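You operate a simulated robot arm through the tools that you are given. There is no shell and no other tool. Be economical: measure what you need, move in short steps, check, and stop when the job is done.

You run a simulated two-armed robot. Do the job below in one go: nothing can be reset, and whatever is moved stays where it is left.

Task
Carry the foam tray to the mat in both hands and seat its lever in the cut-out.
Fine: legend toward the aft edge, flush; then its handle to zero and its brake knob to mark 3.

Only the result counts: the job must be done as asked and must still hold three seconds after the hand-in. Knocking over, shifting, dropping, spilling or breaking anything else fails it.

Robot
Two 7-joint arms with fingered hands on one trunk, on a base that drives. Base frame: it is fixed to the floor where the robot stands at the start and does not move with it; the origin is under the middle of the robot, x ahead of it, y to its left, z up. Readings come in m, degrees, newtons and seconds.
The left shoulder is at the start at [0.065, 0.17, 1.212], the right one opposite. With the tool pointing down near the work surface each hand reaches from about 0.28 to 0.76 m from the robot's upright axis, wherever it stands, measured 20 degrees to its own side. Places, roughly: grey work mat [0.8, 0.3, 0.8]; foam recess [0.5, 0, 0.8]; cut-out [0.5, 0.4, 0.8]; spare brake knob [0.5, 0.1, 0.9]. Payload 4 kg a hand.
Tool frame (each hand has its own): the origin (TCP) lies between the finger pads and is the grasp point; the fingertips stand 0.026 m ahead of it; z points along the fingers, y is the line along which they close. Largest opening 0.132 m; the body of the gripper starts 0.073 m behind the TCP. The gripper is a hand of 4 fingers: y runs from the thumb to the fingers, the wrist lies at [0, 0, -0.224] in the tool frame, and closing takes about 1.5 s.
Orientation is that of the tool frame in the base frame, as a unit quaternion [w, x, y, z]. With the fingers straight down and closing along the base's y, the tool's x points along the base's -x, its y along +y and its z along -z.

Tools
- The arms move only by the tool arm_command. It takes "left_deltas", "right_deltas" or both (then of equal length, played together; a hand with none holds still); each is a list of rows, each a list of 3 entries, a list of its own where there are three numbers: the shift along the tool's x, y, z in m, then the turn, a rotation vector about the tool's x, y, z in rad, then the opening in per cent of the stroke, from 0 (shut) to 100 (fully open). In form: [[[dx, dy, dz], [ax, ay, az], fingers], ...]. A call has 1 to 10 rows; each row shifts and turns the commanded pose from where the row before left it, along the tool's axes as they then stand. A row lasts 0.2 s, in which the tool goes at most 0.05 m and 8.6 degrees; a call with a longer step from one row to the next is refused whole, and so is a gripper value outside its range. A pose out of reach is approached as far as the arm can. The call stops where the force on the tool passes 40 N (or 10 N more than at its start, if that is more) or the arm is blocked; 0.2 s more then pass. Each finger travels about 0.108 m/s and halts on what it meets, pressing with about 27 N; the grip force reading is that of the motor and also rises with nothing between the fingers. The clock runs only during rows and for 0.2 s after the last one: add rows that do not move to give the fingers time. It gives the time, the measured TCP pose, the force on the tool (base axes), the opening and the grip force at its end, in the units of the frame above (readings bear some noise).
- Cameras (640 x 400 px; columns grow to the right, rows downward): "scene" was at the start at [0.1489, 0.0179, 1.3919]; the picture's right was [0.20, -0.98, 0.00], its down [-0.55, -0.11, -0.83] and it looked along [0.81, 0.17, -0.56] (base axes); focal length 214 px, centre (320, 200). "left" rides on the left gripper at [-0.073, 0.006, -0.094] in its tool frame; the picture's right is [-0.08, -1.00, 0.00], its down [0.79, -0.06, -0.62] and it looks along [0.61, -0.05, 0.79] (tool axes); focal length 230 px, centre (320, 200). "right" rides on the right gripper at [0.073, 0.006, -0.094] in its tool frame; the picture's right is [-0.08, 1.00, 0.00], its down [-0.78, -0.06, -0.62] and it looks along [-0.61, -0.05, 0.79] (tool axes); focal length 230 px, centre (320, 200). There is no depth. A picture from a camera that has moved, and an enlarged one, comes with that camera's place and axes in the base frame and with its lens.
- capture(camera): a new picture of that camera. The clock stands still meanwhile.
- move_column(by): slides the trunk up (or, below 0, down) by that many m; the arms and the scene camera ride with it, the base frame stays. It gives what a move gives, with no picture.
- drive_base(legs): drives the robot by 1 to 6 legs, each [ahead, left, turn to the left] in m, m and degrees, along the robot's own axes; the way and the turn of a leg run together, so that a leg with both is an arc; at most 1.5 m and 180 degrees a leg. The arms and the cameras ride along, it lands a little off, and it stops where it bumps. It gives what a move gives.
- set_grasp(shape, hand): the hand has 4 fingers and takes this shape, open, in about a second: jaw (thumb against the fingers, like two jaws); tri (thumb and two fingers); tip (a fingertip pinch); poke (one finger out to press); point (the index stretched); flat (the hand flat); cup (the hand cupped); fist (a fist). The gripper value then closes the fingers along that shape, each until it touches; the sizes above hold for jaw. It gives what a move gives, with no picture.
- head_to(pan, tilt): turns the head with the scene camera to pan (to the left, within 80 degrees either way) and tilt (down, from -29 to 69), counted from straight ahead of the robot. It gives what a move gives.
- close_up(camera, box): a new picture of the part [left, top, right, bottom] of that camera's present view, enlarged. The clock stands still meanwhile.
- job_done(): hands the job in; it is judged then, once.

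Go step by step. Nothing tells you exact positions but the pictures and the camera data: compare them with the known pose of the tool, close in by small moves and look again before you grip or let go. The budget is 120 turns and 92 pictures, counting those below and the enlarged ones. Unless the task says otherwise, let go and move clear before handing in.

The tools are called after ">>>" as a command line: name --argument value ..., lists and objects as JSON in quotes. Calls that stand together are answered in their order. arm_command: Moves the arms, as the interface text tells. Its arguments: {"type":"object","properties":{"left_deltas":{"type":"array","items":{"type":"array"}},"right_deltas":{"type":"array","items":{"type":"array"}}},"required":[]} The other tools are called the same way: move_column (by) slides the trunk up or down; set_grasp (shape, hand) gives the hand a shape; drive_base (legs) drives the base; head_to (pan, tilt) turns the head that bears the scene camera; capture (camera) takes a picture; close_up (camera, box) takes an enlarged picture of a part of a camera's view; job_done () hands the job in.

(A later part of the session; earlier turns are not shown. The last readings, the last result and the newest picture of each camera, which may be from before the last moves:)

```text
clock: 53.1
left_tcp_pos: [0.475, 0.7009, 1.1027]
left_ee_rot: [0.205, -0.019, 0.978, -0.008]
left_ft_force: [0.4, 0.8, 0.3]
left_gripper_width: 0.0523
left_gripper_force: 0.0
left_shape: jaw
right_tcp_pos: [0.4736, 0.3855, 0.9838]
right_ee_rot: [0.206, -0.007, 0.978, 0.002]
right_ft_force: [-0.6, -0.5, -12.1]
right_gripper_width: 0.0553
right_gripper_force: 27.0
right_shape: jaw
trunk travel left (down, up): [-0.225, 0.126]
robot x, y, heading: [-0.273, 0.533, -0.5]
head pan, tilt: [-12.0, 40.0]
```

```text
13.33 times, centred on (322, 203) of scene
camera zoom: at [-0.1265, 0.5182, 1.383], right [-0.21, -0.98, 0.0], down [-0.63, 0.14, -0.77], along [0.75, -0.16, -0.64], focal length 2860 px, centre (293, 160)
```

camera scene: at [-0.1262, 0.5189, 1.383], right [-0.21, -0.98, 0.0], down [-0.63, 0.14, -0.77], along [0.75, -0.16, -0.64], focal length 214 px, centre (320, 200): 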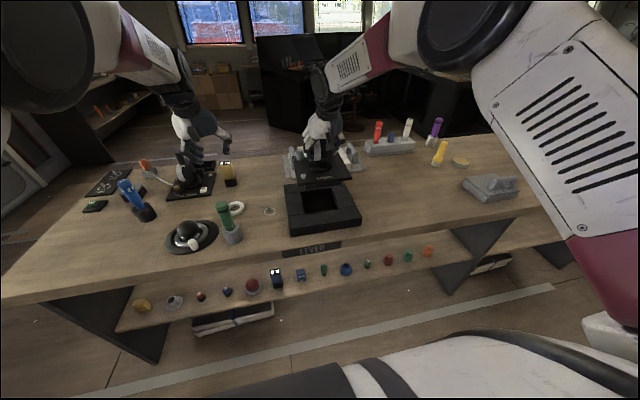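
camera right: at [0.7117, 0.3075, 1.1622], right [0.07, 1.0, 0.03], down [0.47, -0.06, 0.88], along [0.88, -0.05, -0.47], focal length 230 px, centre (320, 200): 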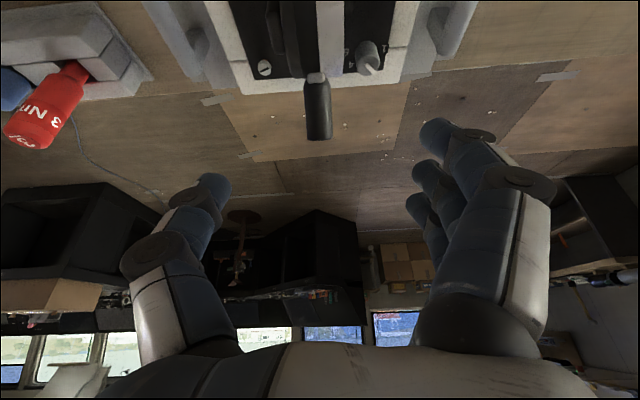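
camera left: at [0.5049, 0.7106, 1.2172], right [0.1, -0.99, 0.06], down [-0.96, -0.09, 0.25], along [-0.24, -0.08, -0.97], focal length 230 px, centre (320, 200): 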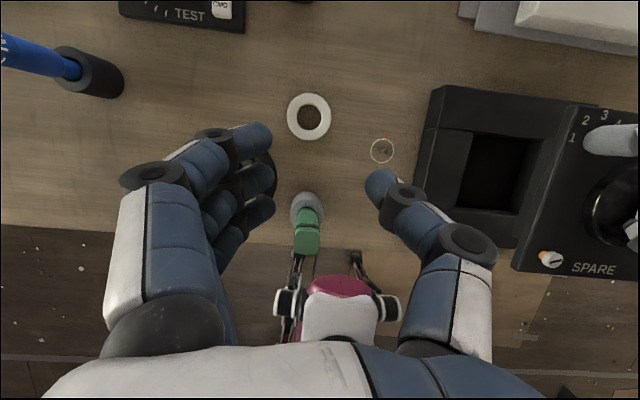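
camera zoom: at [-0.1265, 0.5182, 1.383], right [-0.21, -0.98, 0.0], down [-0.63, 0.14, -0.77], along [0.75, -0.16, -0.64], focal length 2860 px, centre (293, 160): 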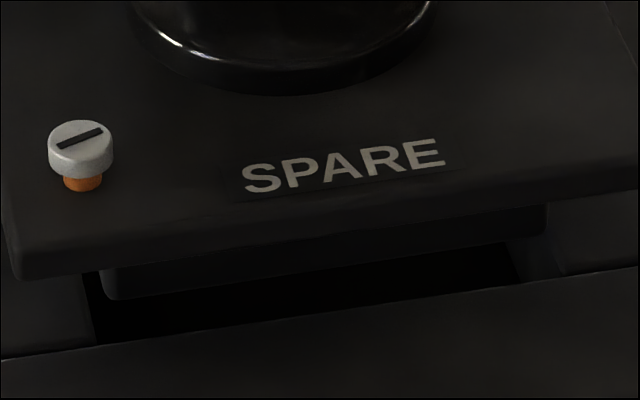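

I'll lower in small steps, watching force and edges; near frame level the parallax vanishes.

>>> arm_command --right_deltas '[[[0.0012, 0, 0.0027], [0, 0, 0], 0], [[0.0012, 0, 0.0027], [0, 0, 0], 0], [[0, 0, 0], [0, 0, 0], 0]]'

>>> close_up --camera "scene" --box '[298, 188, 346, 218]'

```text
clock: 53.9
left_tcp_pos: [0.4751, 0.7005, 1.1038]
left_ee_rot: [0.206, -0.019, 0.978, -0.008]
left_ft_force: [0.2, 0.5, 0.3]
left_gripper_width: 0.052
left_gripper_force: 0.0
left_shape: jaw
right_tcp_pos: [0.4738, 0.3849, 0.9798]
right_ee_rot: [0.205, -0.007, 0.979, 0.001]
right_ft_force: [-0.3, -0.8, -11.5]
right_gripper_width: 0.0551
right_gripper_force: 26.8
right_shape: jaw
trunk travel left (down, up): [-0.225, 0.126]
robot x, y, heading: [-0.273, 0.5373, -0.1]
head pan, tilt: [-12.0, 40.0]
```

```text
13.33 times, centred on (322, 203) of scene
camera zoom: at [-0.1265, 0.5182, 1.383], right [-0.21, -0.98, 0.0], down [-0.63, 0.14, -0.77], along [0.75, -0.16, -0.64], focal length 2860 px, centre (293, 160)
```

zoom: 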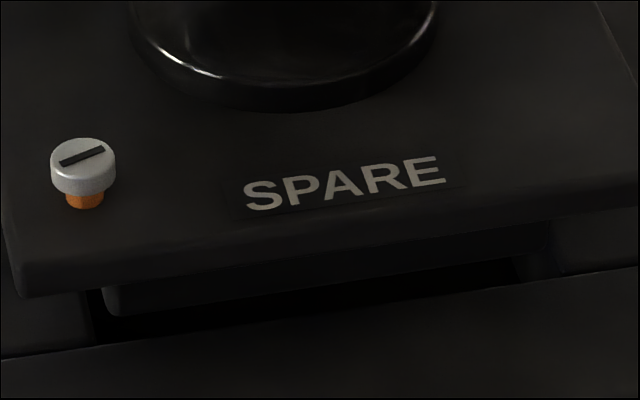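

The y gaps look equal (about 4 mm each side). I'll keep lowering in small steps and watch for contact.

>>> arm_command --right_deltas '[[[0.0008, 0, 0.0018], [0, 0, 0], 0], [[0.0008, 0, 0.0018], [0, 0, 0], 0], [[0.0008, 0, 0.0018], [0, 0, 0], 0], [[0, 0, 0], [0, 0, 0], 0]]'

>>> close_up --camera "scene" --box '[298, 188, 346, 218]'

```text
clock: 54.9
left_tcp_pos: [0.4751, 0.7002, 1.1031]
left_ee_rot: [0.206, -0.019, 0.978, -0.008]
left_ft_force: [-0.3, -1.2, -0.6]
left_gripper_width: 0.0523
left_gripper_force: 0.1
left_shape: jaw
right_tcp_pos: [0.4726, 0.3862, 0.9722]
right_ee_rot: [0.206, -0.006, 0.979, 0.001]
right_ft_force: [0.8, -1.0, -10.7]
right_gripper_width: 0.0554
right_gripper_force: 26.9
right_shape: jaw
trunk travel left (down, up): [-0.225, 0.126]
robot x, y, heading: [-0.274, 0.5342, -0.2]
head pan, tilt: [-12.0, 40.0]
```

```text
13.33 times, centred on (322, 203) of scene
camera zoom: at [-0.1265, 0.5182, 1.383], right [-0.21, -0.98, 0.0], down [-0.63, 0.14, -0.77], along [0.75, -0.16, -0.64], focal length 2860 px, centre (293, 160)
```

zoom: 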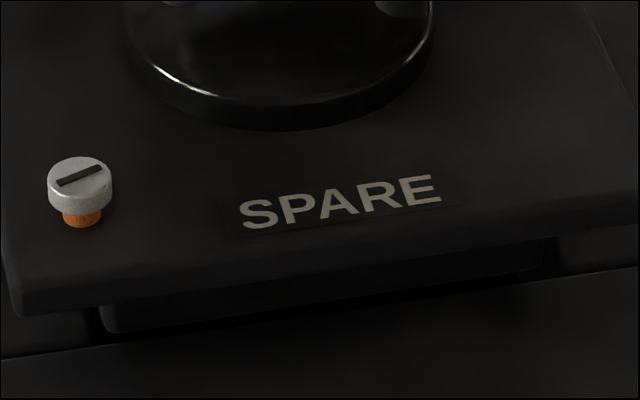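

>>> arm_command --right_deltas '[[[0.0008, 0, 0.0018], [0, 0, 0], 0], [[0.0008, 0, 0.0018], [0, 0, 0], 0], [[0, 0, 0], [0, 0, 0], 0]]'

>>> close_up --camera "scene" --box '[298, 188, 346, 218]'

```text
clock: 55.7
left_tcp_pos: [0.4747, 0.7014, 1.103]
left_ee_rot: [0.205, -0.018, 0.979, -0.008]
left_ft_force: [0.8, -0.5, -0.6]
left_gripper_width: 0.0523
left_gripper_force: 0.2
left_shape: jaw
right_tcp_pos: [0.4743, 0.3863, 0.9695]
right_ee_rot: [0.207, -0.007, 0.978, 0.001]
right_ft_force: [1.7, -0.1, -7.0]
right_gripper_width: 0.0555
right_gripper_force: 27.0
right_shape: jaw
trunk travel left (down, up): [-0.225, 0.126]
robot x, y, heading: [-0.268, 0.5386, 0.1]
head pan, tilt: [-12.0, 40.0]
```

```text
13.33 times, centred on (322, 203) of scene
camera zoom: at [-0.1267, 0.5182, 1.3831], right [-0.21, -0.98, 0.0], down [-0.63, 0.14, -0.77], along [0.75, -0.16, -0.64], focal length 2860 px, centre (293, 160)
```

zoom: 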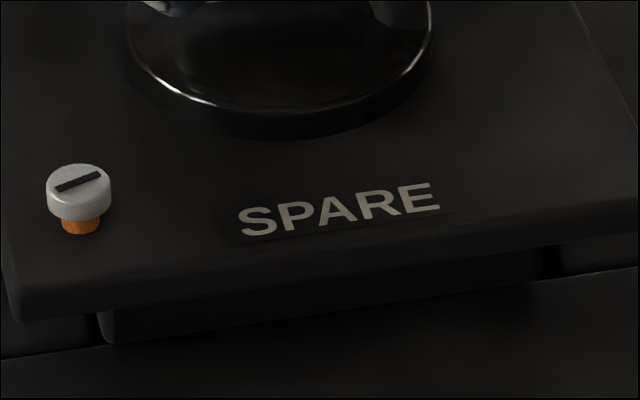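

There's light contact on the near edge, so the boss needs about 4 mm further forward. I'll raise slightly, shift forward and lower again.

>>> arm_command --right_deltas '[[[-0.0012, 0, -0.0027], [0, 0, 0], 0], [[-0.0037, 0, 0.0016], [0, 0, 0], 0], [[0.0008, 0, 0.0018], [0, 0, 0], 0], [[0.0008, 0, 0.0018], [0, 0, 0], 0], [[0.0008, 0, 0.0018], [0, 0, 0], 0], [[0, 0, 0], [0, 0, 0], 0]]'

>>> close_up --camera "scene" --box '[298, 188, 346, 218]'

```text
clock: 57.1
left_tcp_pos: [0.475, 0.7005, 1.1042]
left_ee_rot: [0.207, -0.019, 0.978, -0.008]
left_ft_force: [0.0, 0.3, -0.6]
left_gripper_width: 0.0527
left_gripper_force: 0.1
left_shape: jaw
right_tcp_pos: [0.4783, 0.3857, 0.9672]
right_ee_rot: [0.207, -0.007, 0.978, 0.001]
right_ft_force: [2.6, 0.6, -2.9]
right_gripper_width: 0.0556
right_gripper_force: 27.0
right_shape: jaw
trunk travel left (down, up): [-0.225, 0.126]
robot x, y, heading: [-0.2734, 0.5407, -0.1]
head pan, tilt: [-12.0, 40.0]
```

```text
13.33 times, centred on (322, 203) of scene
camera zoom: at [-0.1269, 0.5184, 1.3832], right [-0.21, -0.98, 0.0], down [-0.63, 0.14, -0.77], along [0.75, -0.16, -0.64], focal length 2860 px, centre (293, 160)
```

zoom: 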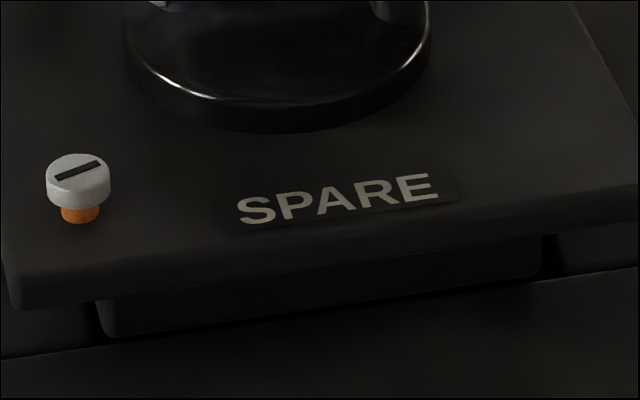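

There's contact again while a near gap is visible, so the unit may be slightly pitched with the far edge lower. I'll use the free left hand as a side camera, turning it in place first.

>>> arm_command --right_deltas '[[[-0.0016, 0, -0.0036], [0, 0, 0], 0], [[0, 0, 0], [0, 0, 0], 0], [[0, 0, 0], [0, 0, 0], 0], [[0, 0, 0], [0, 0, 0], 0], [[0, 0, 0], [0, 0, 0], 0], [[0, 0, 0], [0, 0, 0], 0], [[0, 0, 0], [0, 0, 0], 0], [[0, 0, 0], [0, 0, 0], 0], [[0, 0, 0], [0, 0, 0], 0], [[0, 0, 0], [0, 0, 0], 0]]' --left_deltas '[[[0, 0, 0], [0, 0.14, 0], 40], [[0, 0, 0], [0, 0.14, 0], 40], [[0, 0, 0], [0, 0.14, 0], 40], [[0, 0, 0], [0, 0, -0.14], 40], [[0, 0, 0], [0, 0, -0.14], 40], [[0, 0, 0], [0, 0, -0.14], 40], [[0, 0, 0], [0, 0, -0.14], 40], [[0, 0, 0], [0, 0, -0.14], 40], [[0, 0, 0], [0, 0, -0.14], 40], [[0, 0, 0], [0, 0, -0.14], 40]]'

>>> arm_command --left_deltas '[[[0, 0, 0], [0, 0, -0.14], 40], [[0, 0, 0], [0, 0, -0.14], 40], [[0, 0, 0], [0, 0, -0.14], 40], [[0, 0, 0], [0, 0, -0.14], 40], [[0, 0, 0], [0, 0.14, 0], 40], [[0, 0, 0], [0, 0.14, 0], 40], [[0, 0, 0], [0, 0.14, 0], 40], [[0, 0, 0], [0, 0, 0], 40]]'

>>> capture --camera "left"

```text
clock: 59.3
left_tcp_pos: [0.4561, 0.7082, 1.1009]
left_ee_rot: [0.023, -0.487, 0.873, -0.025]
left_ft_force: [-0.3, 0.8, -0.3]
left_gripper_width: 0.0524
left_gripper_force: 0.0
left_shape: jaw
left hand out of reach, approached as far as the arm can: row 3
right_tcp_pos: [0.4766, 0.3858, 0.9693]
right_ee_rot: [0.206, -0.006, 0.978, 0.0]
right_ft_force: [-0.3, 0.0, -10.5]
right_gripper_width: 0.0551
right_gripper_force: 27.3
right_shape: jaw
trunk travel left (down, up): [-0.225, 0.126]
robot x, y, heading: [-0.2689, 0.537, -0.2]
head pan, tilt: [-12.0, 40.0]
```

```text
clock: 61.1
left_tcp_pos: [0.4508, 0.7144, 1.0893]
left_ee_rot: [-0.145, -0.67, 0.71, -0.161]
left_ft_force: [-0.2, 0.3, -0.2]
left_gripper_width: 0.052
left_gripper_force: 0.1
left_shape: jaw
left hand out of reach, approached as far as the arm can: row 4
right_tcp_pos: [0.4782, 0.3848, 0.9701]
right_ee_rot: [0.206, -0.006, 0.978, 0.0]
right_ft_force: [-0.2, -1.6, -9.0]
right_gripper_width: 0.0551
right_gripper_force: 26.8
right_shape: jaw
trunk travel left (down, up): [-0.225, 0.126]
robot x, y, heading: [-0.2737, 0.5379, -0.2]
head pan, tilt: [-12.0, 40.0]
```

```text
23 pictures are left
camera left: at [0.4492, 0.8217, 1.1423], right [1.0, 0.02, 0.0], down [0.01, -0.45, 0.89], along [0.02, -0.89, -0.45], focal length 230 px, centre (320, 200)
```

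left: 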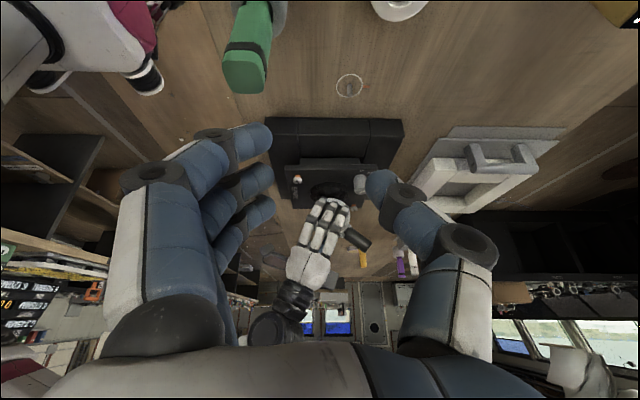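

The side view works. I'll zoom in on the unit and frame.

>>> close_up --camera "left" --box '[260, 110, 410, 210]'

```text
4.00 times, centred on (335, 160) of left
camera zoom: at [0.4492, 0.8217, 1.1423], right [1.0, 0.02, 0.0], down [0.01, -0.45, 0.89], along [0.02, -0.89, -0.45], focal length 920 px, centre (260, 360)
```

zoom: 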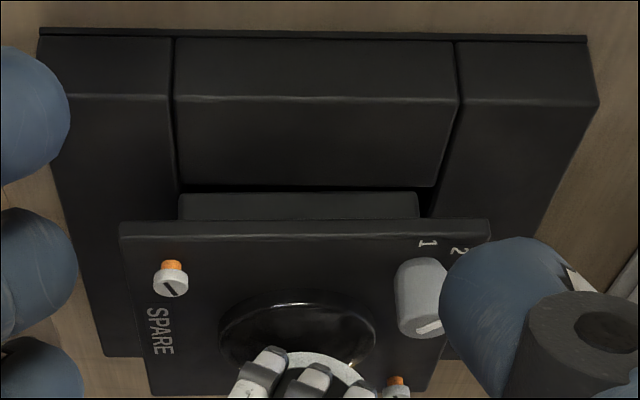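

It's clear now: the boss lines up with the near edge of the opening and leaves the whole clearance (about 7 mm) at the far side, with a slight pitch. I'll shift forward 2.5 mm, untilt 0.6° and lower.

>>> arm_command --right_deltas '[[[-0.0012, 0, -0.0027], [0, 0, 0], 0], [[-0.0023, 0, 0.001], [0, -0.01, 0], 0], [[0.0008, 0, 0.0018], [0, 0, 0], 0], [[0.0008, 0, 0.0018], [0, 0, 0], 0], [[0.0008, 0, 0.0018], [0, 0, 0], 0], [[0.0008, 0, 0.0018], [0, 0, 0], 0], [[0.0008, 0, 0.0018], [0, 0, 0], 0], [[0, 0, 0], [0, 0, 0], 0]]'

>>> close_up --camera "left" --box '[260, 110, 410, 210]'

```text
clock: 62.9
left_tcp_pos: [0.4507, 0.7155, 1.0893]
left_ee_rot: [-0.145, -0.671, 0.71, -0.16]
left_ft_force: [0.6, 0.5, 0.2]
left_gripper_width: 0.0523
left_gripper_force: 0.0
left_shape: jaw
right_tcp_pos: [0.4805, 0.3858, 0.963]
right_ee_rot: [0.211, -0.006, 0.977, 0.0]
right_ft_force: [0.1, -0.2, -11.8]
right_gripper_width: 0.0551
right_gripper_force: 26.8
right_shape: jaw
trunk travel left (down, up): [-0.225, 0.126]
robot x, y, heading: [-0.2714, 0.5392, -0.0]
head pan, tilt: [-12.0, 40.0]
```

```text
4.00 times, centred on (335, 160) of left
camera zoom: at [0.4492, 0.8223, 1.1421], right [1.0, 0.02, 0.0], down [0.01, -0.45, 0.89], along [0.02, -0.89, -0.45], focal length 920 px, centre (260, 360)
```

zoom: 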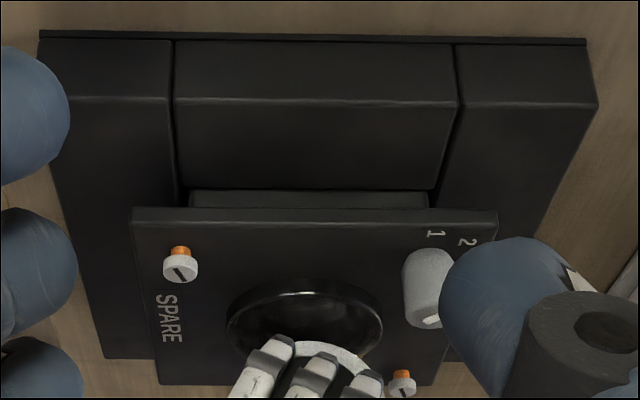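

The boss is now centred and entering freely. I'll continue lowering.

>>> arm_command --right_deltas '[[[0.0012, 0, 0.0027], [0, 0, 0], 0], [[0.0012, 0, 0.0027], [0, 0, 0], 0], [[0.0012, 0, 0.0027], [0, 0, 0], 0], [[0.0012, 0, 0.0027], [0, 0, 0], 0], [[0.0012, 0, 0.0027], [0, 0, 0], 0], [[0, 0, 0], [0, 0, 0], 0]]'

>>> arm_command --right_deltas '[[[0.0008, 0, 0.0018], [0, 0, 0], 0], [[0.0008, 0, 0.0018], [0, 0, 0], 0], [[0.0008, 0, 0.0018], [0, 0, 0], 0], [[0, 0, 0], [0, 0, 0], 0]]'

```text
clock: 64.3
left_tcp_pos: [0.4511, 0.7165, 1.09]
left_ee_rot: [-0.145, -0.67, 0.71, -0.16]
left_ft_force: [0.5, 0.1, 0.7]
left_gripper_width: 0.0523
left_gripper_force: 0.1
left_shape: jaw
right_tcp_pos: [0.4796, 0.3848, 0.9476]
right_ee_rot: [0.211, -0.007, 0.977, 0.001]
right_ft_force: [-0.4, -1.1, -11.6]
right_gripper_width: 0.0553
right_gripper_force: 27.0
right_shape: jaw
trunk travel left (down, up): [-0.225, 0.126]
robot x, y, heading: [-0.2719, 0.5366, -0.3]
head pan, tilt: [-12.0, 40.0]
```

```text
clock: 65.3
left_tcp_pos: [0.4516, 0.7155, 1.0892]
left_ee_rot: [-0.145, -0.671, 0.71, -0.16]
left_ft_force: [-0.1, 1.2, 1.3]
left_gripper_width: 0.0521
left_gripper_force: 0.1
left_shape: jaw
right_tcp_pos: [0.4796, 0.3848, 0.9423]
right_ee_rot: [0.212, -0.006, 0.977, 0.001]
right_ft_force: [0.3, -0.6, -11.4]
right_gripper_width: 0.0552
right_gripper_force: 26.9
right_shape: jaw
trunk travel left (down, up): [-0.225, 0.126]
robot x, y, heading: [-0.2705, 0.5367, -0.3]
head pan, tilt: [-12.0, 40.0]
```

>>> arm_command --right_deltas '[[[0.0008, 0, 0.0018], [0, 0, 0], 0], [[0.0008, 0, 0.0018], [0, 0, 0], 0], [[0.0008, 0, 0.0018], [0, 0, 0], 0], [[0, 0, 0], [0, 0, 0], 0]]'

>>> close_up --camera "left" --box '[260, 110, 410, 210]'

```text
clock: 66.3
left_tcp_pos: [0.451, 0.7164, 1.0892]
left_ee_rot: [-0.145, -0.67, 0.71, -0.159]
left_ft_force: [0.8, 0.4, 0.0]
left_gripper_width: 0.0523
left_gripper_force: 0.0
left_shape: jaw
right_tcp_pos: [0.4812, 0.3848, 0.9368]
right_ee_rot: [0.211, -0.006, 0.977, 0.0]
right_ft_force: [-0.1, -0.3, -11.6]
right_gripper_width: 0.0554
right_gripper_force: 26.6
right_shape: jaw
trunk travel left (down, up): [-0.225, 0.126]
robot x, y, heading: [-0.2722, 0.5331, -0.1]
head pan, tilt: [-12.0, 40.0]
```

```text
4.00 times, centred on (335, 160) of left
camera zoom: at [0.4492, 0.8223, 1.1421], right [1.0, 0.02, 0.0], down [0.01, -0.45, 0.89], along [0.02, -0.89, -0.45], focal length 920 px, centre (260, 360)
```

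zoom: 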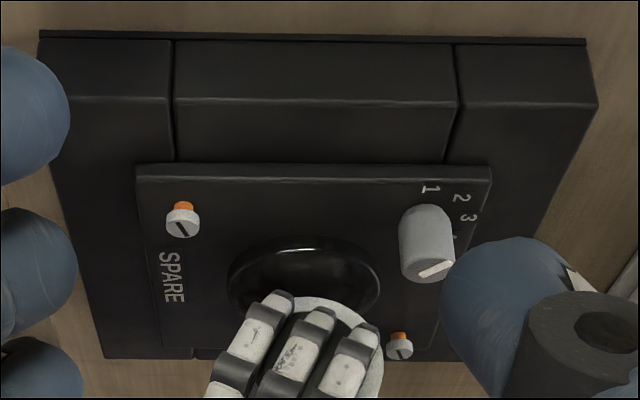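

Nearly down, with no contact yet. A few more mm.

>>> arm_command --right_deltas '[[[0.0006, 0, 0.0014], [0, 0, 0], 0], [[0.0006, 0, 0.0014], [0, 0, 0], 0], [[0, 0, 0], [0, 0, 0], 0]]'

>>> arm_command --right_deltas '[[[0.0006, 0, 0.0014], [0, 0, 0], 0], [[0.0006, 0, 0.0014], [0, 0, 0], 0], [[0, 0, 0], [0, 0, 0], 0]]'

```text
clock: 67.1
left_tcp_pos: [0.4502, 0.7156, 1.0903]
left_ee_rot: [-0.145, -0.67, 0.71, -0.161]
left_ft_force: [1.1, 0.1, 0.6]
left_gripper_width: 0.0522
left_gripper_force: 0.0
left_shape: jaw
right_tcp_pos: [0.4797, 0.385, 0.9346]
right_ee_rot: [0.213, -0.007, 0.977, 0.001]
right_ft_force: [0.0, -1.4, 0.0]
right_gripper_width: 0.0553
right_gripper_force: 26.7
right_shape: jaw
trunk travel left (down, up): [-0.225, 0.126]
robot x, y, heading: [-0.2707, 0.5364, 0.1]
head pan, tilt: [-12.0, 40.0]
```

```text
clock: 67.9
left_tcp_pos: [0.4485, 0.7154, 1.0911]
left_ee_rot: [-0.144, -0.669, 0.711, -0.162]
left_ft_force: [-0.9, 0.7, 0.0]
left_gripper_width: 0.0522
left_gripper_force: 0.2
left_shape: jaw
right_tcp_pos: [0.4805, 0.3833, 0.933]
right_ee_rot: [0.215, -0.007, 0.977, 0.001]
right_ft_force: [2.9, -3.5, 19.4]
right_gripper_width: 0.0556
right_gripper_force: 27.3
right_shape: jaw
trunk travel left (down, up): [-0.225, 0.126]
robot x, y, heading: [-0.2759, 0.5356, -0.3]
head pan, tilt: [-12.0, 40.0]
```

It's seated: the plate bears on the frame with about 19 N of push. I'll ease off and open the hand.

>>> arm_command --right_deltas '[[[-0.0006, 0, -0.0014], [0, 0, 0], 0], [[0, 0, 0], [0, 0, 0], 45], [[0, 0, 0], [0, 0, 0], 60], [[0, 0, 0], [0, 0, 0], 60], [[0, 0, 0], [0, 0, 0], 60]]'

>>> close_up --camera "left" --box '[260, 110, 410, 210]'

```text
clock: 69.1
left_tcp_pos: [0.449, 0.7163, 1.0901]
left_ee_rot: [-0.145, -0.671, 0.709, -0.161]
left_ft_force: [0.3, 0.3, -0.7]
left_gripper_width: 0.0522
left_gripper_force: 0.3
left_shape: jaw
right_tcp_pos: [0.4788, 0.3869, 0.9322]
right_ee_rot: [0.211, -0.006, 0.978, 0.0]
right_ft_force: [-0.9, -0.3, -0.1]
right_gripper_width: 0.0785
right_gripper_force: 0.0
right_shape: jaw
trunk travel left (down, up): [-0.225, 0.126]
robot x, y, heading: [-0.2731, 0.5373, -0.2]
head pan, tilt: [-12.0, 40.0]
```

```text
4.00 times, centred on (335, 160) of left
camera zoom: at [0.4482, 0.8226, 1.1427], right [1.0, 0.02, 0.0], down [0.01, -0.45, 0.89], along [0.02, -0.89, -0.45], focal length 920 px, centre (260, 360)
```

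zoom: 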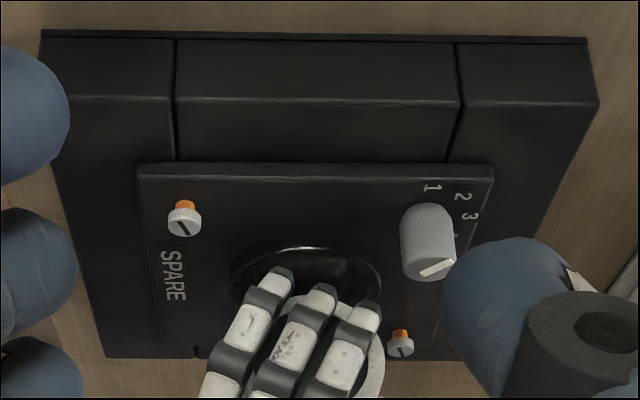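

The plate is flush in the frame. I'll raise the right hand clear and inspect the handle scale and the knob.

>>> arm_command --right_deltas '[[[-0.0082, 0, -0.0183], [0, 0, 0], 60], [[-0.0082, 0, -0.0183], [0, 0, 0], 60], [[-0.0082, 0, -0.0183], [0, 0, 0], 60], [[-0.0122, 0, -0.0274], [0, 0, 0], 60], [[-0.0122, 0, -0.0274], [0, 0, 0], 60], [[-0.0122, 0, -0.0274], [0, 0, 0], 60], [[-0.0122, 0, -0.0274], [0, 0, 0], 60], [[-0.0122, 0, -0.0274], [0, 0, 0], 60]]'

>>> close_up --camera "left" --box '[250, 130, 410, 250]'

>>> close_up --camera "scene" --box '[290, 130, 370, 210]'

```text
clock: 70.9
left_tcp_pos: [0.4499, 0.7163, 1.0907]
left_ee_rot: [-0.145, -0.67, 0.71, -0.161]
left_ft_force: [0.6, -0.1, -0.2]
left_gripper_width: 0.0524
left_gripper_force: 0.1
left_shape: jaw
right_tcp_pos: [0.4769, 0.3862, 1.1442]
right_ee_rot: [0.213, -0.006, 0.977, 0.001]
right_ft_force: [0.5, 0.5, 0.0]
right_gripper_width: 0.0786
right_gripper_force: 0.1
right_shape: jaw
trunk travel left (down, up): [-0.225, 0.126]
robot x, y, heading: [-0.2722, 0.5373, -0.0]
head pan, tilt: [-12.0, 40.0]
```

```text
3.33 times, centred on (330, 190) of left
camera zoom: at [0.4479, 0.8227, 1.1431], right [1.0, 0.02, 0.0], down [0.01, -0.45, 0.89], along [0.02, -0.89, -0.45], focal length 767 px, centre (287, 233)
```

zoom: 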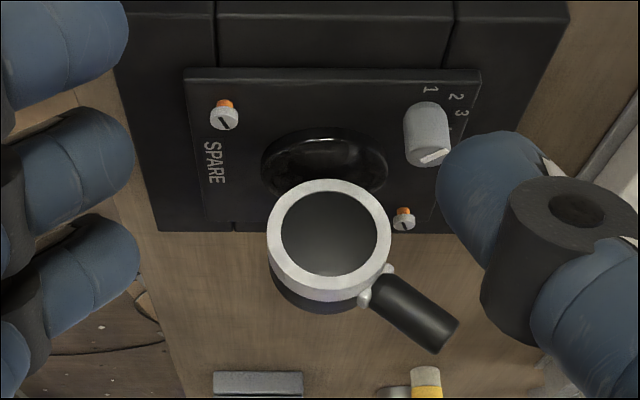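

```text
5.00 times, centred on (330, 170) of scene
camera zoom: at [-0.1282, 0.5186, 1.3833], right [-0.21, -0.98, 0.0], down [-0.63, 0.14, -0.77], along [0.75, -0.16, -0.64], focal length 1072 px, centre (270, 350)
```

zoom: 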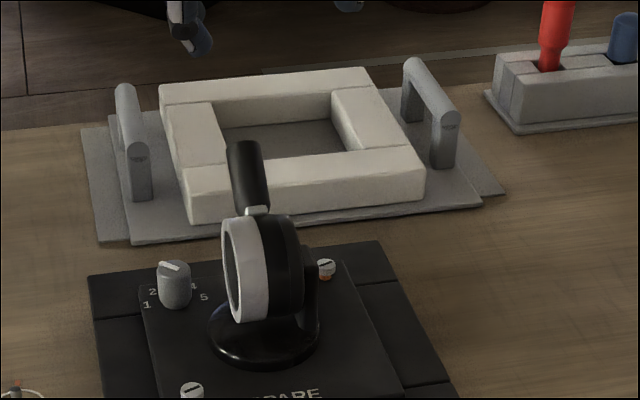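

No zero mark is visible from the left. I'll zoom on the wheel from the scene camera and from the right camera to find the mark.

>>> close_up --camera "scene" --box '[305, 155, 353, 190]'

>>> close_up --camera "left" --box '[310, 170, 370, 225]'

```text
11.43 times, centred on (329, 172) of scene
camera zoom: at [-0.1282, 0.5186, 1.3833], right [-0.21, -0.98, 0.0], down [-0.63, 0.14, -0.77], along [0.75, -0.16, -0.64], focal length 2451 px, centre (217, 514)
```

zoom: 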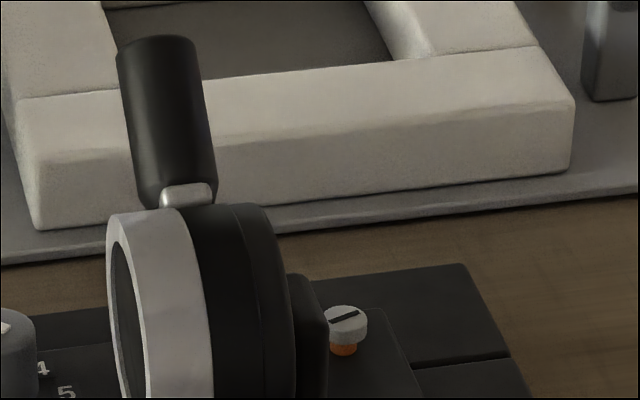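

```text
7.27 times, centred on (340, 198) of left
camera zoom: at [0.4479, 0.8227, 1.1431], right [1.0, 0.02, 0.0], down [0.01, -0.45, 0.89], along [0.02, -0.89, -0.45], focal length 1673 px, centre (174, 218)
```

zoom: 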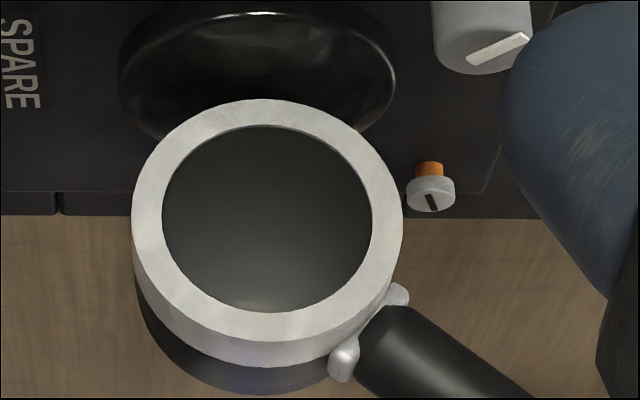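

No marks are visible, so zero is taken as the upright handle position. It leans about 50° forward about the axis (0.481, 0.935). I'll bring the right fingers around the handle at radius ≈0.072.

>>> arm_command --right_deltas '[[[0.0029, 0.0012, 0.0352], [0, 0, 0], 45], [[0.0029, 0.0012, 0.0352], [0, 0, 0], 45], [[0.0029, 0.0012, 0.0352], [0, 0, 0], 45], [[0.0029, 0.0012, 0.0352], [0, 0, 0], 45], [[0.0029, 0.0012, 0.0352], [0, 0, 0], 45], [[0, 0, 0], [0, 0, 0], 45]]'

>>> close_up --camera "left" --box '[280, 150, 400, 240]'

```text
clock: 72.3
left_tcp_pos: [0.4505, 0.716, 1.0895]
left_ee_rot: [-0.144, -0.67, 0.71, -0.161]
left_ft_force: [-0.1, 0.6, 0.0]
left_gripper_width: 0.0522
left_gripper_force: 0.1
left_shape: jaw
right_tcp_pos: [0.5355, 0.3915, 0.9764]
right_ee_rot: [0.211, -0.006, 0.977, 0.0]
right_ft_force: [-0.8, -0.3, 0.1]
right_gripper_width: 0.0603
right_gripper_force: 0.1
right_shape: jaw
trunk travel left (down, up): [-0.225, 0.126]
robot x, y, heading: [-0.2758, 0.5408, -0.0]
head pan, tilt: [-12.0, 40.0]
```

```text
4.44 times, centred on (340, 195) of left
camera zoom: at [0.4476, 0.8225, 1.1434], right [1.0, 0.02, 0.0], down [0.01, -0.45, 0.89], along [0.02, -0.89, -0.45], focal length 1022 px, centre (231, 222)
```

zoom: 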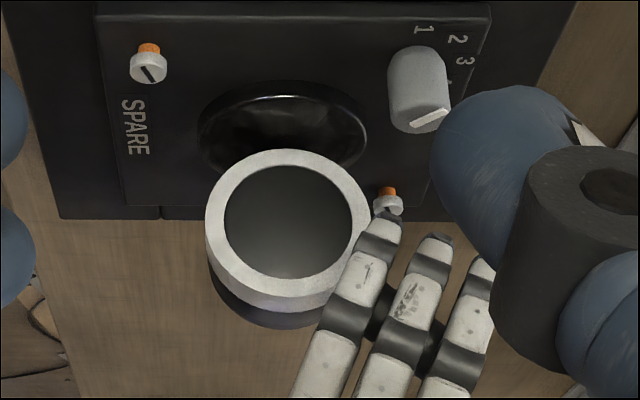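

The three fingers lie across the handle, so I'll close on it first.

>>> arm_command --right_deltas '[[[0, 0, 0], [0, 0, 0], 25], [[0, 0, 0], [0, 0, 0], 10], [[0, 0, 0], [0, 0, 0], 0], [[0, 0, 0], [0, 0, 0], 0], [[0, 0, 0], [0, 0, 0], 0]]'

```text
clock: 73.5
left_tcp_pos: [0.4488, 0.7156, 1.0902]
left_ee_rot: [-0.145, -0.671, 0.709, -0.162]
left_ft_force: [0.3, -0.3, 0.2]
left_gripper_width: 0.0522
left_gripper_force: 0.0
left_shape: jaw
right_tcp_pos: [0.5361, 0.3912, 0.9748]
right_ee_rot: [0.211, -0.006, 0.977, 0.001]
right_ft_force: [2.7, -0.1, 0.7]
right_gripper_width: 0.0
right_gripper_force: 26.7
right_shape: jaw
trunk travel left (down, up): [-0.225, 0.126]
robot x, y, heading: [-0.2703, 0.531, -0.1]
head pan, tilt: [-12.0, 40.0]
```

The fingers hooked around the handle's lower side, which suits pulling it back. I'll sweep along the arc, turning the hand with it.

>>> arm_command --right_deltas '[[[0.003, 0, -0.0095], [0, -0.1, 0], 0], [[0.0033, 0, -0.0094], [0, -0.1, 0], 0], [[0.0038, 0, -0.0091], [0, -0.1, 0], 0], [[0.0042, 0, -0.009], [0, -0.1, 0], 0], [[0, 0, 0], [0, 0, 0], 0]]'

>>> close_up --camera "left" --box '[260, 140, 400, 240]'

```text
clock: 74.7
left_tcp_pos: [0.4515, 0.7161, 1.0901]
left_ee_rot: [-0.145, -0.671, 0.71, -0.16]
left_ft_force: [-0.5, -0.9, 0.1]
left_gripper_width: 0.0523
left_gripper_force: 0.0
left_shape: jaw
right_tcp_pos: [0.507, 0.3898, 0.9988]
right_ee_rot: [0.402, -0.006, 0.916, 0.002]
right_ft_force: [8.1, -1.9, -1.4]
right_gripper_width: 0.0
right_gripper_force: 27.0
right_shape: jaw
trunk travel left (down, up): [-0.225, 0.126]
robot x, y, heading: [-0.2713, 0.5337, -0.2]
head pan, tilt: [-12.0, 40.0]
```

```text
4.00 times, centred on (330, 190) of left
camera zoom: at [0.4495, 0.8222, 1.1421], right [1.0, 0.02, 0.0], down [0.01, -0.45, 0.89], along [0.02, -0.89, -0.45], focal length 920 px, centre (280, 240)
```

zoom: 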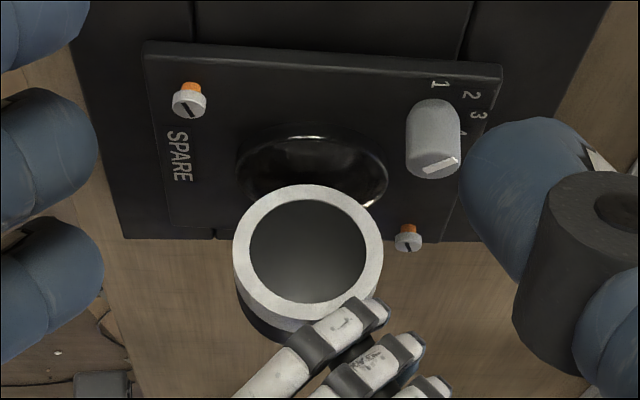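

The lever is stiff and the pull tipped the unit up slightly at its far edge. I'll ease forward at once so it settles back, open the hand and look.

>>> arm_command --right_deltas '[[[-0.0022, 0, 0.0082], [0, 0, 0], 0], [[-0.0022, 0, 0.0082], [0, 0, 0], 0], [[0, 0, 0], [0, 0, 0], 20], [[0, 0, 0], [0, 0, 0], 45], [[0, 0, 0], [0, 0, 0], 45]]'

>>> close_up --camera "left" --box '[240, 110, 400, 240]'

```text
clock: 75.9
left_tcp_pos: [0.4491, 0.7158, 1.0902]
left_ee_rot: [-0.144, -0.671, 0.709, -0.162]
left_ft_force: [0.1, 0.5, -0.3]
left_gripper_width: 0.0523
left_gripper_force: 0.1
left_shape: jaw
right_tcp_pos: [0.521, 0.3909, 0.9923]
right_ee_rot: [0.402, -0.006, 0.916, 0.002]
right_ft_force: [-0.3, 0.1, -0.2]
right_gripper_width: 0.0587
right_gripper_force: 0.0
right_shape: jaw
trunk travel left (down, up): [-0.225, 0.126]
robot x, y, heading: [-0.2722, 0.534, -0.3]
head pan, tilt: [-12.0, 40.0]
```

```text
3.08 times, centred on (320, 175) of left
camera zoom: at [0.4482, 0.8225, 1.1428], right [1.0, 0.02, 0.0], down [0.01, -0.45, 0.89], along [0.02, -0.89, -0.45], focal length 708 px, centre (320, 277)
```

zoom: 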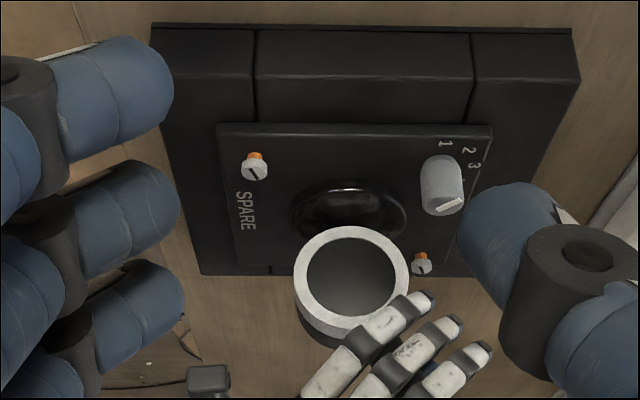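

The unit has settled flat again. I'll retract the right hand backward to see where the handle is now.

>>> arm_command --right_deltas '[[[0, 0, -0.03], [0, 0, 0], 50], [[0, 0, -0.04], [0, 0, 0], 50], [[0, 0, -0.04], [0, 0, 0], 50]]'

>>> close_up --camera "left" --box '[260, 130, 400, 240]'

```text
clock: 76.7
left_tcp_pos: [0.4485, 0.7167, 1.0906]
left_ee_rot: [-0.143, -0.671, 0.709, -0.162]
left_ft_force: [-0.6, 0.7, 0.7]
left_gripper_width: 0.0524
left_gripper_force: 0.1
left_shape: jaw
right_tcp_pos: [0.438, 0.3889, 1.0662]
right_ee_rot: [0.402, -0.006, 0.916, 0.002]
right_ft_force: [0.5, 0.6, 0.8]
right_gripper_width: 0.0653
right_gripper_force: 0.1
right_shape: jaw
trunk travel left (down, up): [-0.225, 0.126]
robot x, y, heading: [-0.272, 0.5341, -0.4]
head pan, tilt: [-12.0, 40.0]
```

```text
3.64 times, centred on (330, 185) of left
camera zoom: at [0.4471, 0.8225, 1.1438], right [1.0, 0.02, 0.0], down [0.01, -0.45, 0.89], along [0.02, -0.89, -0.45], focal length 837 px, centre (284, 254)
```

zoom: 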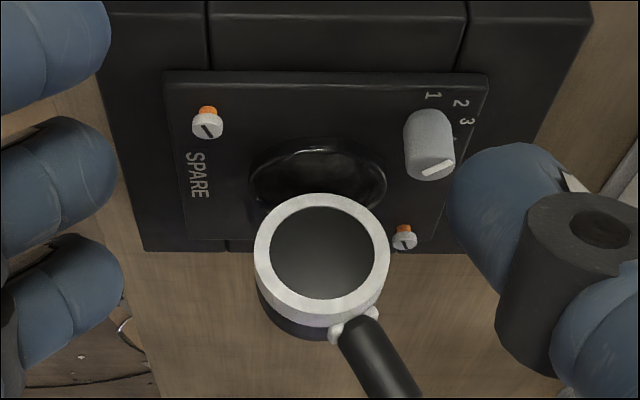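

The handle has come from about 50° to about 30° forward and holds there. I'll re-approach with the handle nearer the fingertips for a true pinch, which lets me turn it without lifting.

>>> arm_command --right_deltas '[[[-0.0019, 0.001, 0.0295], [0, 0, 0], 45], [[-0.0019, 0.001, 0.0295], [0, 0, 0], 45], [[-0.002, 0.001, 0.0294], [0, 0, 0], 45], [[0, 0, 0], [0, 0, 0], 25], [[0, 0, 0], [0, 0, 0], 10], [[0, 0, 0], [0, 0, 0], 0], [[0, 0, 0], [0, 0, 0], 0], [[0, 0, 0], [0, 0, 0], 0]]'

```text
clock: 78.5
left_tcp_pos: [0.4501, 0.7158, 1.0895]
left_ee_rot: [-0.145, -0.67, 0.71, -0.162]
left_ft_force: [-0.2, 0.3, -0.8]
left_gripper_width: 0.0526
left_gripper_force: 0.0
left_shape: jaw
right_tcp_pos: [0.5081, 0.3922, 1.0092]
right_ee_rot: [0.402, -0.006, 0.916, 0.001]
right_ft_force: [2.7, -3.8, 1.9]
right_gripper_width: 0.0094
right_gripper_force: 26.8
right_shape: jaw
trunk travel left (down, up): [-0.225, 0.126]
robot x, y, heading: [-0.2704, 0.5392, -0.2]
head pan, tilt: [-12.0, 40.0]
```

There's a partial pinch. I'll rotate rigidly about the wheel axis in small steps with a slight downward bias and check.

>>> arm_command --right_deltas '[[[0.0042, 0, -0.0073], [0, -0.105, 0], 0], [[0.0042, 0, -0.0073], [0, -0.105, 0], 0], [[0.004, 0, -0.0074], [0, -0.105, 0], 0], [[0, 0, 0], [0, 0, 0], 0]]'

>>> close_up --camera "left" --box '[250, 120, 410, 250]'

```text
clock: 79.5
left_tcp_pos: [0.4497, 0.7179, 1.0914]
left_ee_rot: [-0.145, -0.67, 0.71, -0.162]
left_ft_force: [0.5, -0.2, 0.0]
left_gripper_width: 0.0523
left_gripper_force: 0.0
left_shape: jaw
right_tcp_pos: [0.4872, 0.3552, 1.0179]
right_ee_rot: [0.541, 0.032, 0.841, 0.001]
right_ft_force: [2.1, 12.2, 9.7]
right_gripper_width: 0.005
right_gripper_force: 27.6
right_shape: jaw
trunk travel left (down, up): [-0.225, 0.126]
robot x, y, heading: [-0.2753, 0.5363, -0.0]
head pan, tilt: [-12.0, 40.0]
```

```text
3.08 times, centred on (330, 185) of left
camera zoom: at [0.4475, 0.8242, 1.1429], right [1.0, 0.02, 0.0], down [0.01, -0.45, 0.89], along [0.02, -0.89, -0.45], focal length 708 px, centre (289, 246)
```

zoom: 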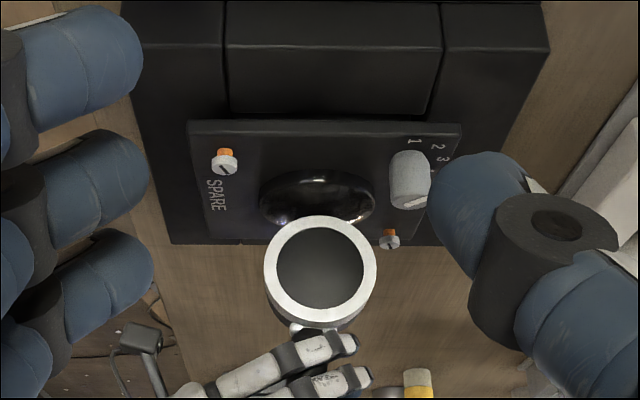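

The arm hit a limit in that orientation and drifted sideways, tilting the unit. I'll keep hold and turn the wrist back toward a reachable attitude so it returns gently.

>>> arm_command --right_deltas '[[[0, 0, 0], [0, 0.07, 0], 0], [[0, 0, 0], [0, 0.07, 0], 0], [[0, 0, 0], [0, 0.07, 0], 0], [[0, 0, 0], [0, 0.07, 0], 0], [[0, 0, 0], [0, 0, 0], 0]]'

>>> close_up --camera "left" --box '[250, 120, 410, 250]'

```text
clock: 80.7
left_tcp_pos: [0.4502, 0.7169, 1.0899]
left_ee_rot: [-0.145, -0.67, 0.71, -0.16]
left_ft_force: [-0.2, -0.3, -0.4]
left_gripper_width: 0.0523
left_gripper_force: 0.0
left_shape: jaw
right_tcp_pos: [0.4824, 0.3953, 1.0118]
right_ee_rot: [0.417, -0.008, 0.909, 0.002]
right_ft_force: [0.7, 0.0, 0.8]
right_gripper_width: 0.0028
right_gripper_force: 27.1
right_shape: jaw
trunk travel left (down, up): [-0.225, 0.126]
robot x, y, heading: [-0.2712, 0.533, -0.1]
head pan, tilt: [-12.0, 40.0]
```

```text
3.08 times, centred on (330, 185) of left
camera zoom: at [0.4484, 0.8222, 1.1425], right [1.0, 0.02, 0.0], down [0.01, -0.45, 0.89], along [0.02, -0.89, -0.45], focal length 708 px, centre (289, 246)
```

zoom: 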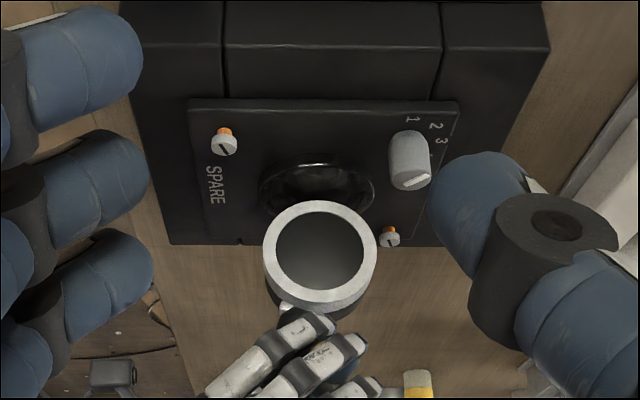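

The unit is back in its seat with no load, and the handle now looks near upright. I'll open, back away and check.

>>> arm_command --right_deltas '[[[0, 0, 0], [0, 0, 0], 25], [[0, 0, 0], [0, 0, 0], 50], [[0, 0, 0], [0, 0, 0], 50], [[0, 0, -0.03], [0, 0, 0], 50], [[0, 0, -0.04], [0, 0, 0], 50], [[0, 0, -0.04], [0, 0, 0], 50]]'

>>> close_up --camera "left" --box '[250, 120, 410, 250]'

```text
clock: 82.1
left_tcp_pos: [0.4484, 0.717, 1.0924]
left_ee_rot: [-0.145, -0.67, 0.71, -0.162]
left_ft_force: [0.4, -0.5, -0.3]
left_gripper_width: 0.0521
left_gripper_force: 0.1
left_shape: jaw
right_tcp_pos: [0.3987, 0.3808, 1.0799]
right_ee_rot: [0.413, 0.011, 0.91, 0.008]
right_ft_force: [0.8, 1.1, 1.1]
right_gripper_width: 0.0653
right_gripper_force: 0.0
right_shape: jaw
trunk travel left (down, up): [-0.225, 0.126]
robot x, y, heading: [-0.2743, 0.5372, -0.2]
head pan, tilt: [-12.0, 40.0]
```

```text
3.08 times, centred on (330, 185) of left
camera zoom: at [0.447, 0.8226, 1.1439], right [1.0, 0.02, 0.0], down [0.01, -0.45, 0.89], along [0.02, -0.89, -0.45], focal length 708 px, centre (289, 246)
```

zoom: 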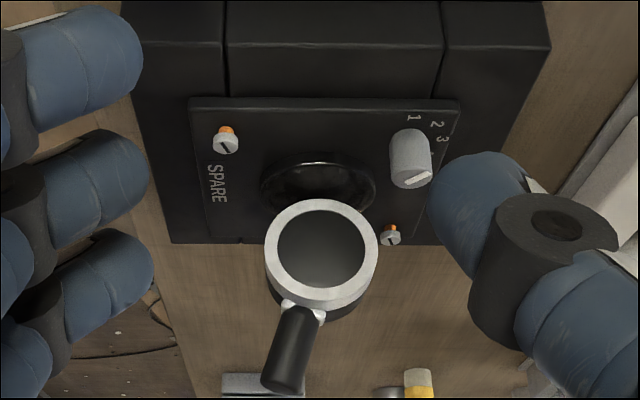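

The handle now leans about 16° backward. I'll close the right hand and nudge it forward with the fingertips from behind, at the handle's upper part.

>>> arm_command --right_deltas '[[[0, 0.0055, 0], [0, 0, 0], 0], [[0, 0.0055, 0], [0, 0, 0], 0], [[0, 0, 0], [0, 0, 0], 0], [[0.025, 0, 0.017], [0, 0, 0], 0], [[0.025, 0, 0.017], [0, 0, 0], 0], [[0, 0, 0], [0, 0, 0], 0]]'

>>> close_up --camera "left" --box '[230, 130, 400, 270]'

```text
clock: 83.5
left_tcp_pos: [0.4484, 0.7151, 1.0904]
left_ee_rot: [-0.145, -0.67, 0.71, -0.161]
left_ft_force: [0.2, 0.1, 0.8]
left_gripper_width: 0.0523
left_gripper_force: 0.0
left_shape: jaw
right_tcp_pos: [0.4025, 0.3816, 1.0366]
right_ee_rot: [0.422, 0.032, 0.906, 0.018]
right_ft_force: [0.0, -0.1, 0.7]
right_gripper_width: 0.0
right_gripper_force: 26.9
right_shape: jaw
trunk travel left (down, up): [-0.225, 0.126]
robot x, y, heading: [-0.27, 0.536, -0.3]
head pan, tilt: [-12.0, 40.0]
```

```text
2.86 times, centred on (315, 200) of left
camera zoom: at [0.4479, 0.8225, 1.1431], right [1.0, 0.02, 0.0], down [0.01, -0.45, 0.89], along [0.02, -0.89, -0.45], focal length 657 px, centre (334, 200)
```

zoom: 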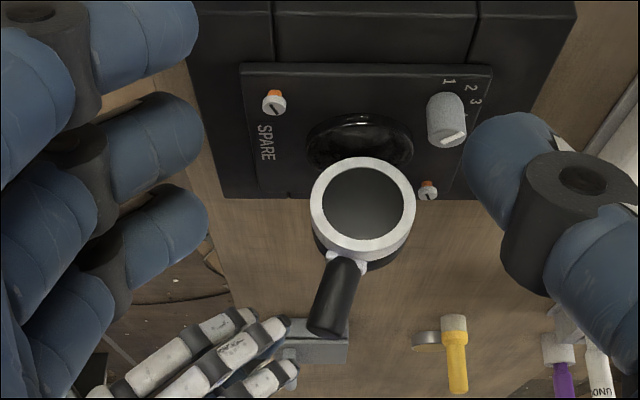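

The fingertips are about 13 mm behind the handle. I need about 37 mm of forward travel for upright, so I'll advance 30 mm gently and check.

>>> arm_command --right_deltas '[[[-0.0033, 0, 0.0038], [0, 0, 0], 0], [[-0.0033, 0, 0.0038], [0, 0, 0], 0], [[-0.0033, 0, 0.0038], [0, 0, 0], 0], [[-0.0033, 0, 0.0038], [0, 0, 0], 0], [[-0.0033, 0, 0.0038], [0, 0, 0], 0], [[-0.0033, 0, 0.0038], [0, 0, 0], 0], [[0, 0, 0], [0, 0, 0], 0]]'

>>> close_up --camera "left" --box '[230, 130, 400, 270]'

```text
clock: 85.1
left_tcp_pos: [0.4487, 0.7154, 1.0903]
left_ee_rot: [-0.144, -0.671, 0.709, -0.162]
left_ft_force: [-0.4, -0.4, -0.6]
left_gripper_width: 0.0522
left_gripper_force: 0.1
left_shape: jaw
right_tcp_pos: [0.4297, 0.3781, 1.0354]
right_ee_rot: [0.421, 0.033, 0.906, 0.014]
right_ft_force: [-0.2, -0.5, 1.2]
right_gripper_width: 0.0
right_gripper_force: 27.6
right_shape: jaw
trunk travel left (down, up): [-0.225, 0.126]
robot x, y, heading: [-0.2743, 0.5364, -0.3]
head pan, tilt: [-12.0, 40.0]
```

```text
2.86 times, centred on (315, 200) of left
camera zoom: at [0.4479, 0.8225, 1.1429], right [1.0, 0.02, 0.0], down [0.01, -0.45, 0.89], along [0.02, -0.89, -0.45], focal length 657 px, centre (334, 200)
```

zoom: 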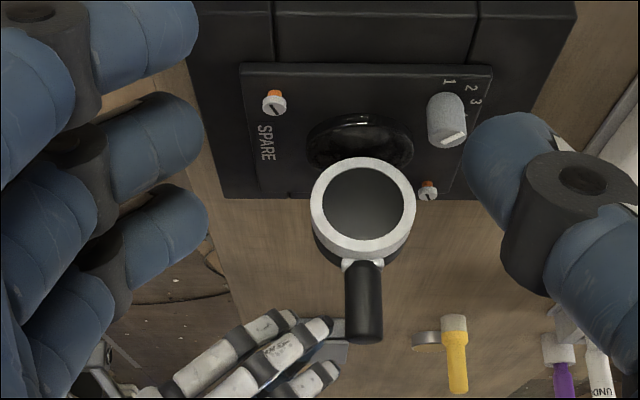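

The handle is now upright (zero). I'll withdraw the right hand and bring the left hand, already turned sideways, over the brake knob at about (0.533, 0.451). Its pointer reads mark 2 and must turn 45° clockwise to 3.

>>> arm_command --right_deltas '[[[-0.0028, 0, -0.0425], [0, 0, 0], 0], [[-0.0028, 0, -0.0425], [0, 0, 0], 0], [[-0.0028, 0, -0.0425], [0, 0, 0], 0], [[0, -0.045, 0], [0, 0, 0], 0], [[0, -0.045, 0], [0, 0, 0], 0], [[0, 0, 0], [0, 0, 0], 0]]'

>>> arm_command --left_deltas '[[[0.0221, -0.0128, 0.0283], [0, 0, 0], 40], [[0.0221, -0.0128, 0.0283], [0, 0, 0], 40], [[0.0221, -0.0128, 0.0283], [0, 0, 0], 40], [[0.0221, -0.0128, 0.0283], [0, 0, 0], 40], [[0.0221, -0.0128, 0.0283], [0, 0, 0], 40], [[0.0221, -0.0128, 0.0283], [0, 0, 0], 40], [[0.0221, -0.0126, 0.0282], [0, 0, 0], 40], [[0, 0, 0], [0, 0, 0], 40]]'

>>> capture --camera "left"

```text
clock: 86.5
left_tcp_pos: [0.4506, 0.7174, 1.0901]
left_ee_rot: [-0.146, -0.67, 0.71, -0.162]
left_ft_force: [0.2, 1.0, 0.3]
left_gripper_width: 0.0522
left_gripper_force: 0.1
left_shape: jaw
right_tcp_pos: [0.3366, 0.3173, 1.1151]
right_ee_rot: [0.418, -0.008, 0.908, 0.002]
right_ft_force: [0.2, -0.3, 0.8]
right_gripper_width: 0.0
right_gripper_force: 27.1
right_shape: jaw
trunk travel left (down, up): [-0.225, 0.126]
robot x, y, heading: [-0.2718, 0.5353, -0.1]
head pan, tilt: [-12.0, 40.0]
```

```text
clock: 88.3
left_tcp_pos: [0.4492, 0.59, 1.011]
left_ee_rot: [0.142, 0.69, -0.689, 0.169]
left_ft_force: [-0.2, 1.2, 0.1]
left_gripper_width: 0.0523
left_gripper_force: 0.1
left_shape: jaw
left hand out of reach, approached as far as the arm can: row 1, 2, 3, 4, 5, 6, 7
right_tcp_pos: [0.3341, 0.3155, 1.1143]
right_ee_rot: [0.417, -0.006, 0.909, 0.001]
right_ft_force: [0.2, -0.5, -0.3]
right_gripper_width: 0.0001
right_gripper_force: 27.0
right_shape: jaw
trunk travel left (down, up): [-0.225, 0.126]
robot x, y, heading: [-0.269, 0.5369, -0.4]
head pan, tilt: [-12.0, 40.0]
```

```text
5 pictures are left
camera left: at [0.4425, 0.6963, 1.0633], right [1.0, 0.08, 0.0], down [0.03, -0.44, 0.9], along [0.07, -0.89, -0.45], focal length 230 px, centre (320, 200)
```

left: 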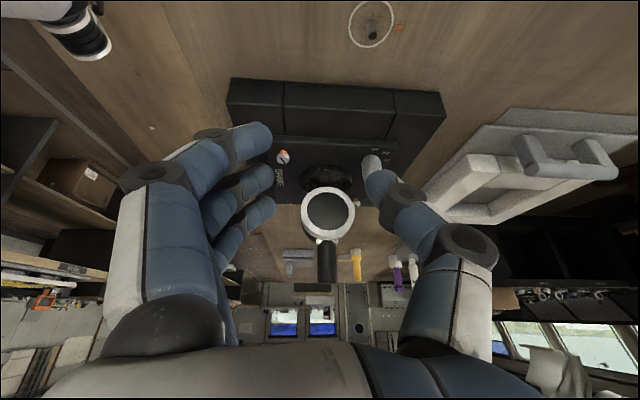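

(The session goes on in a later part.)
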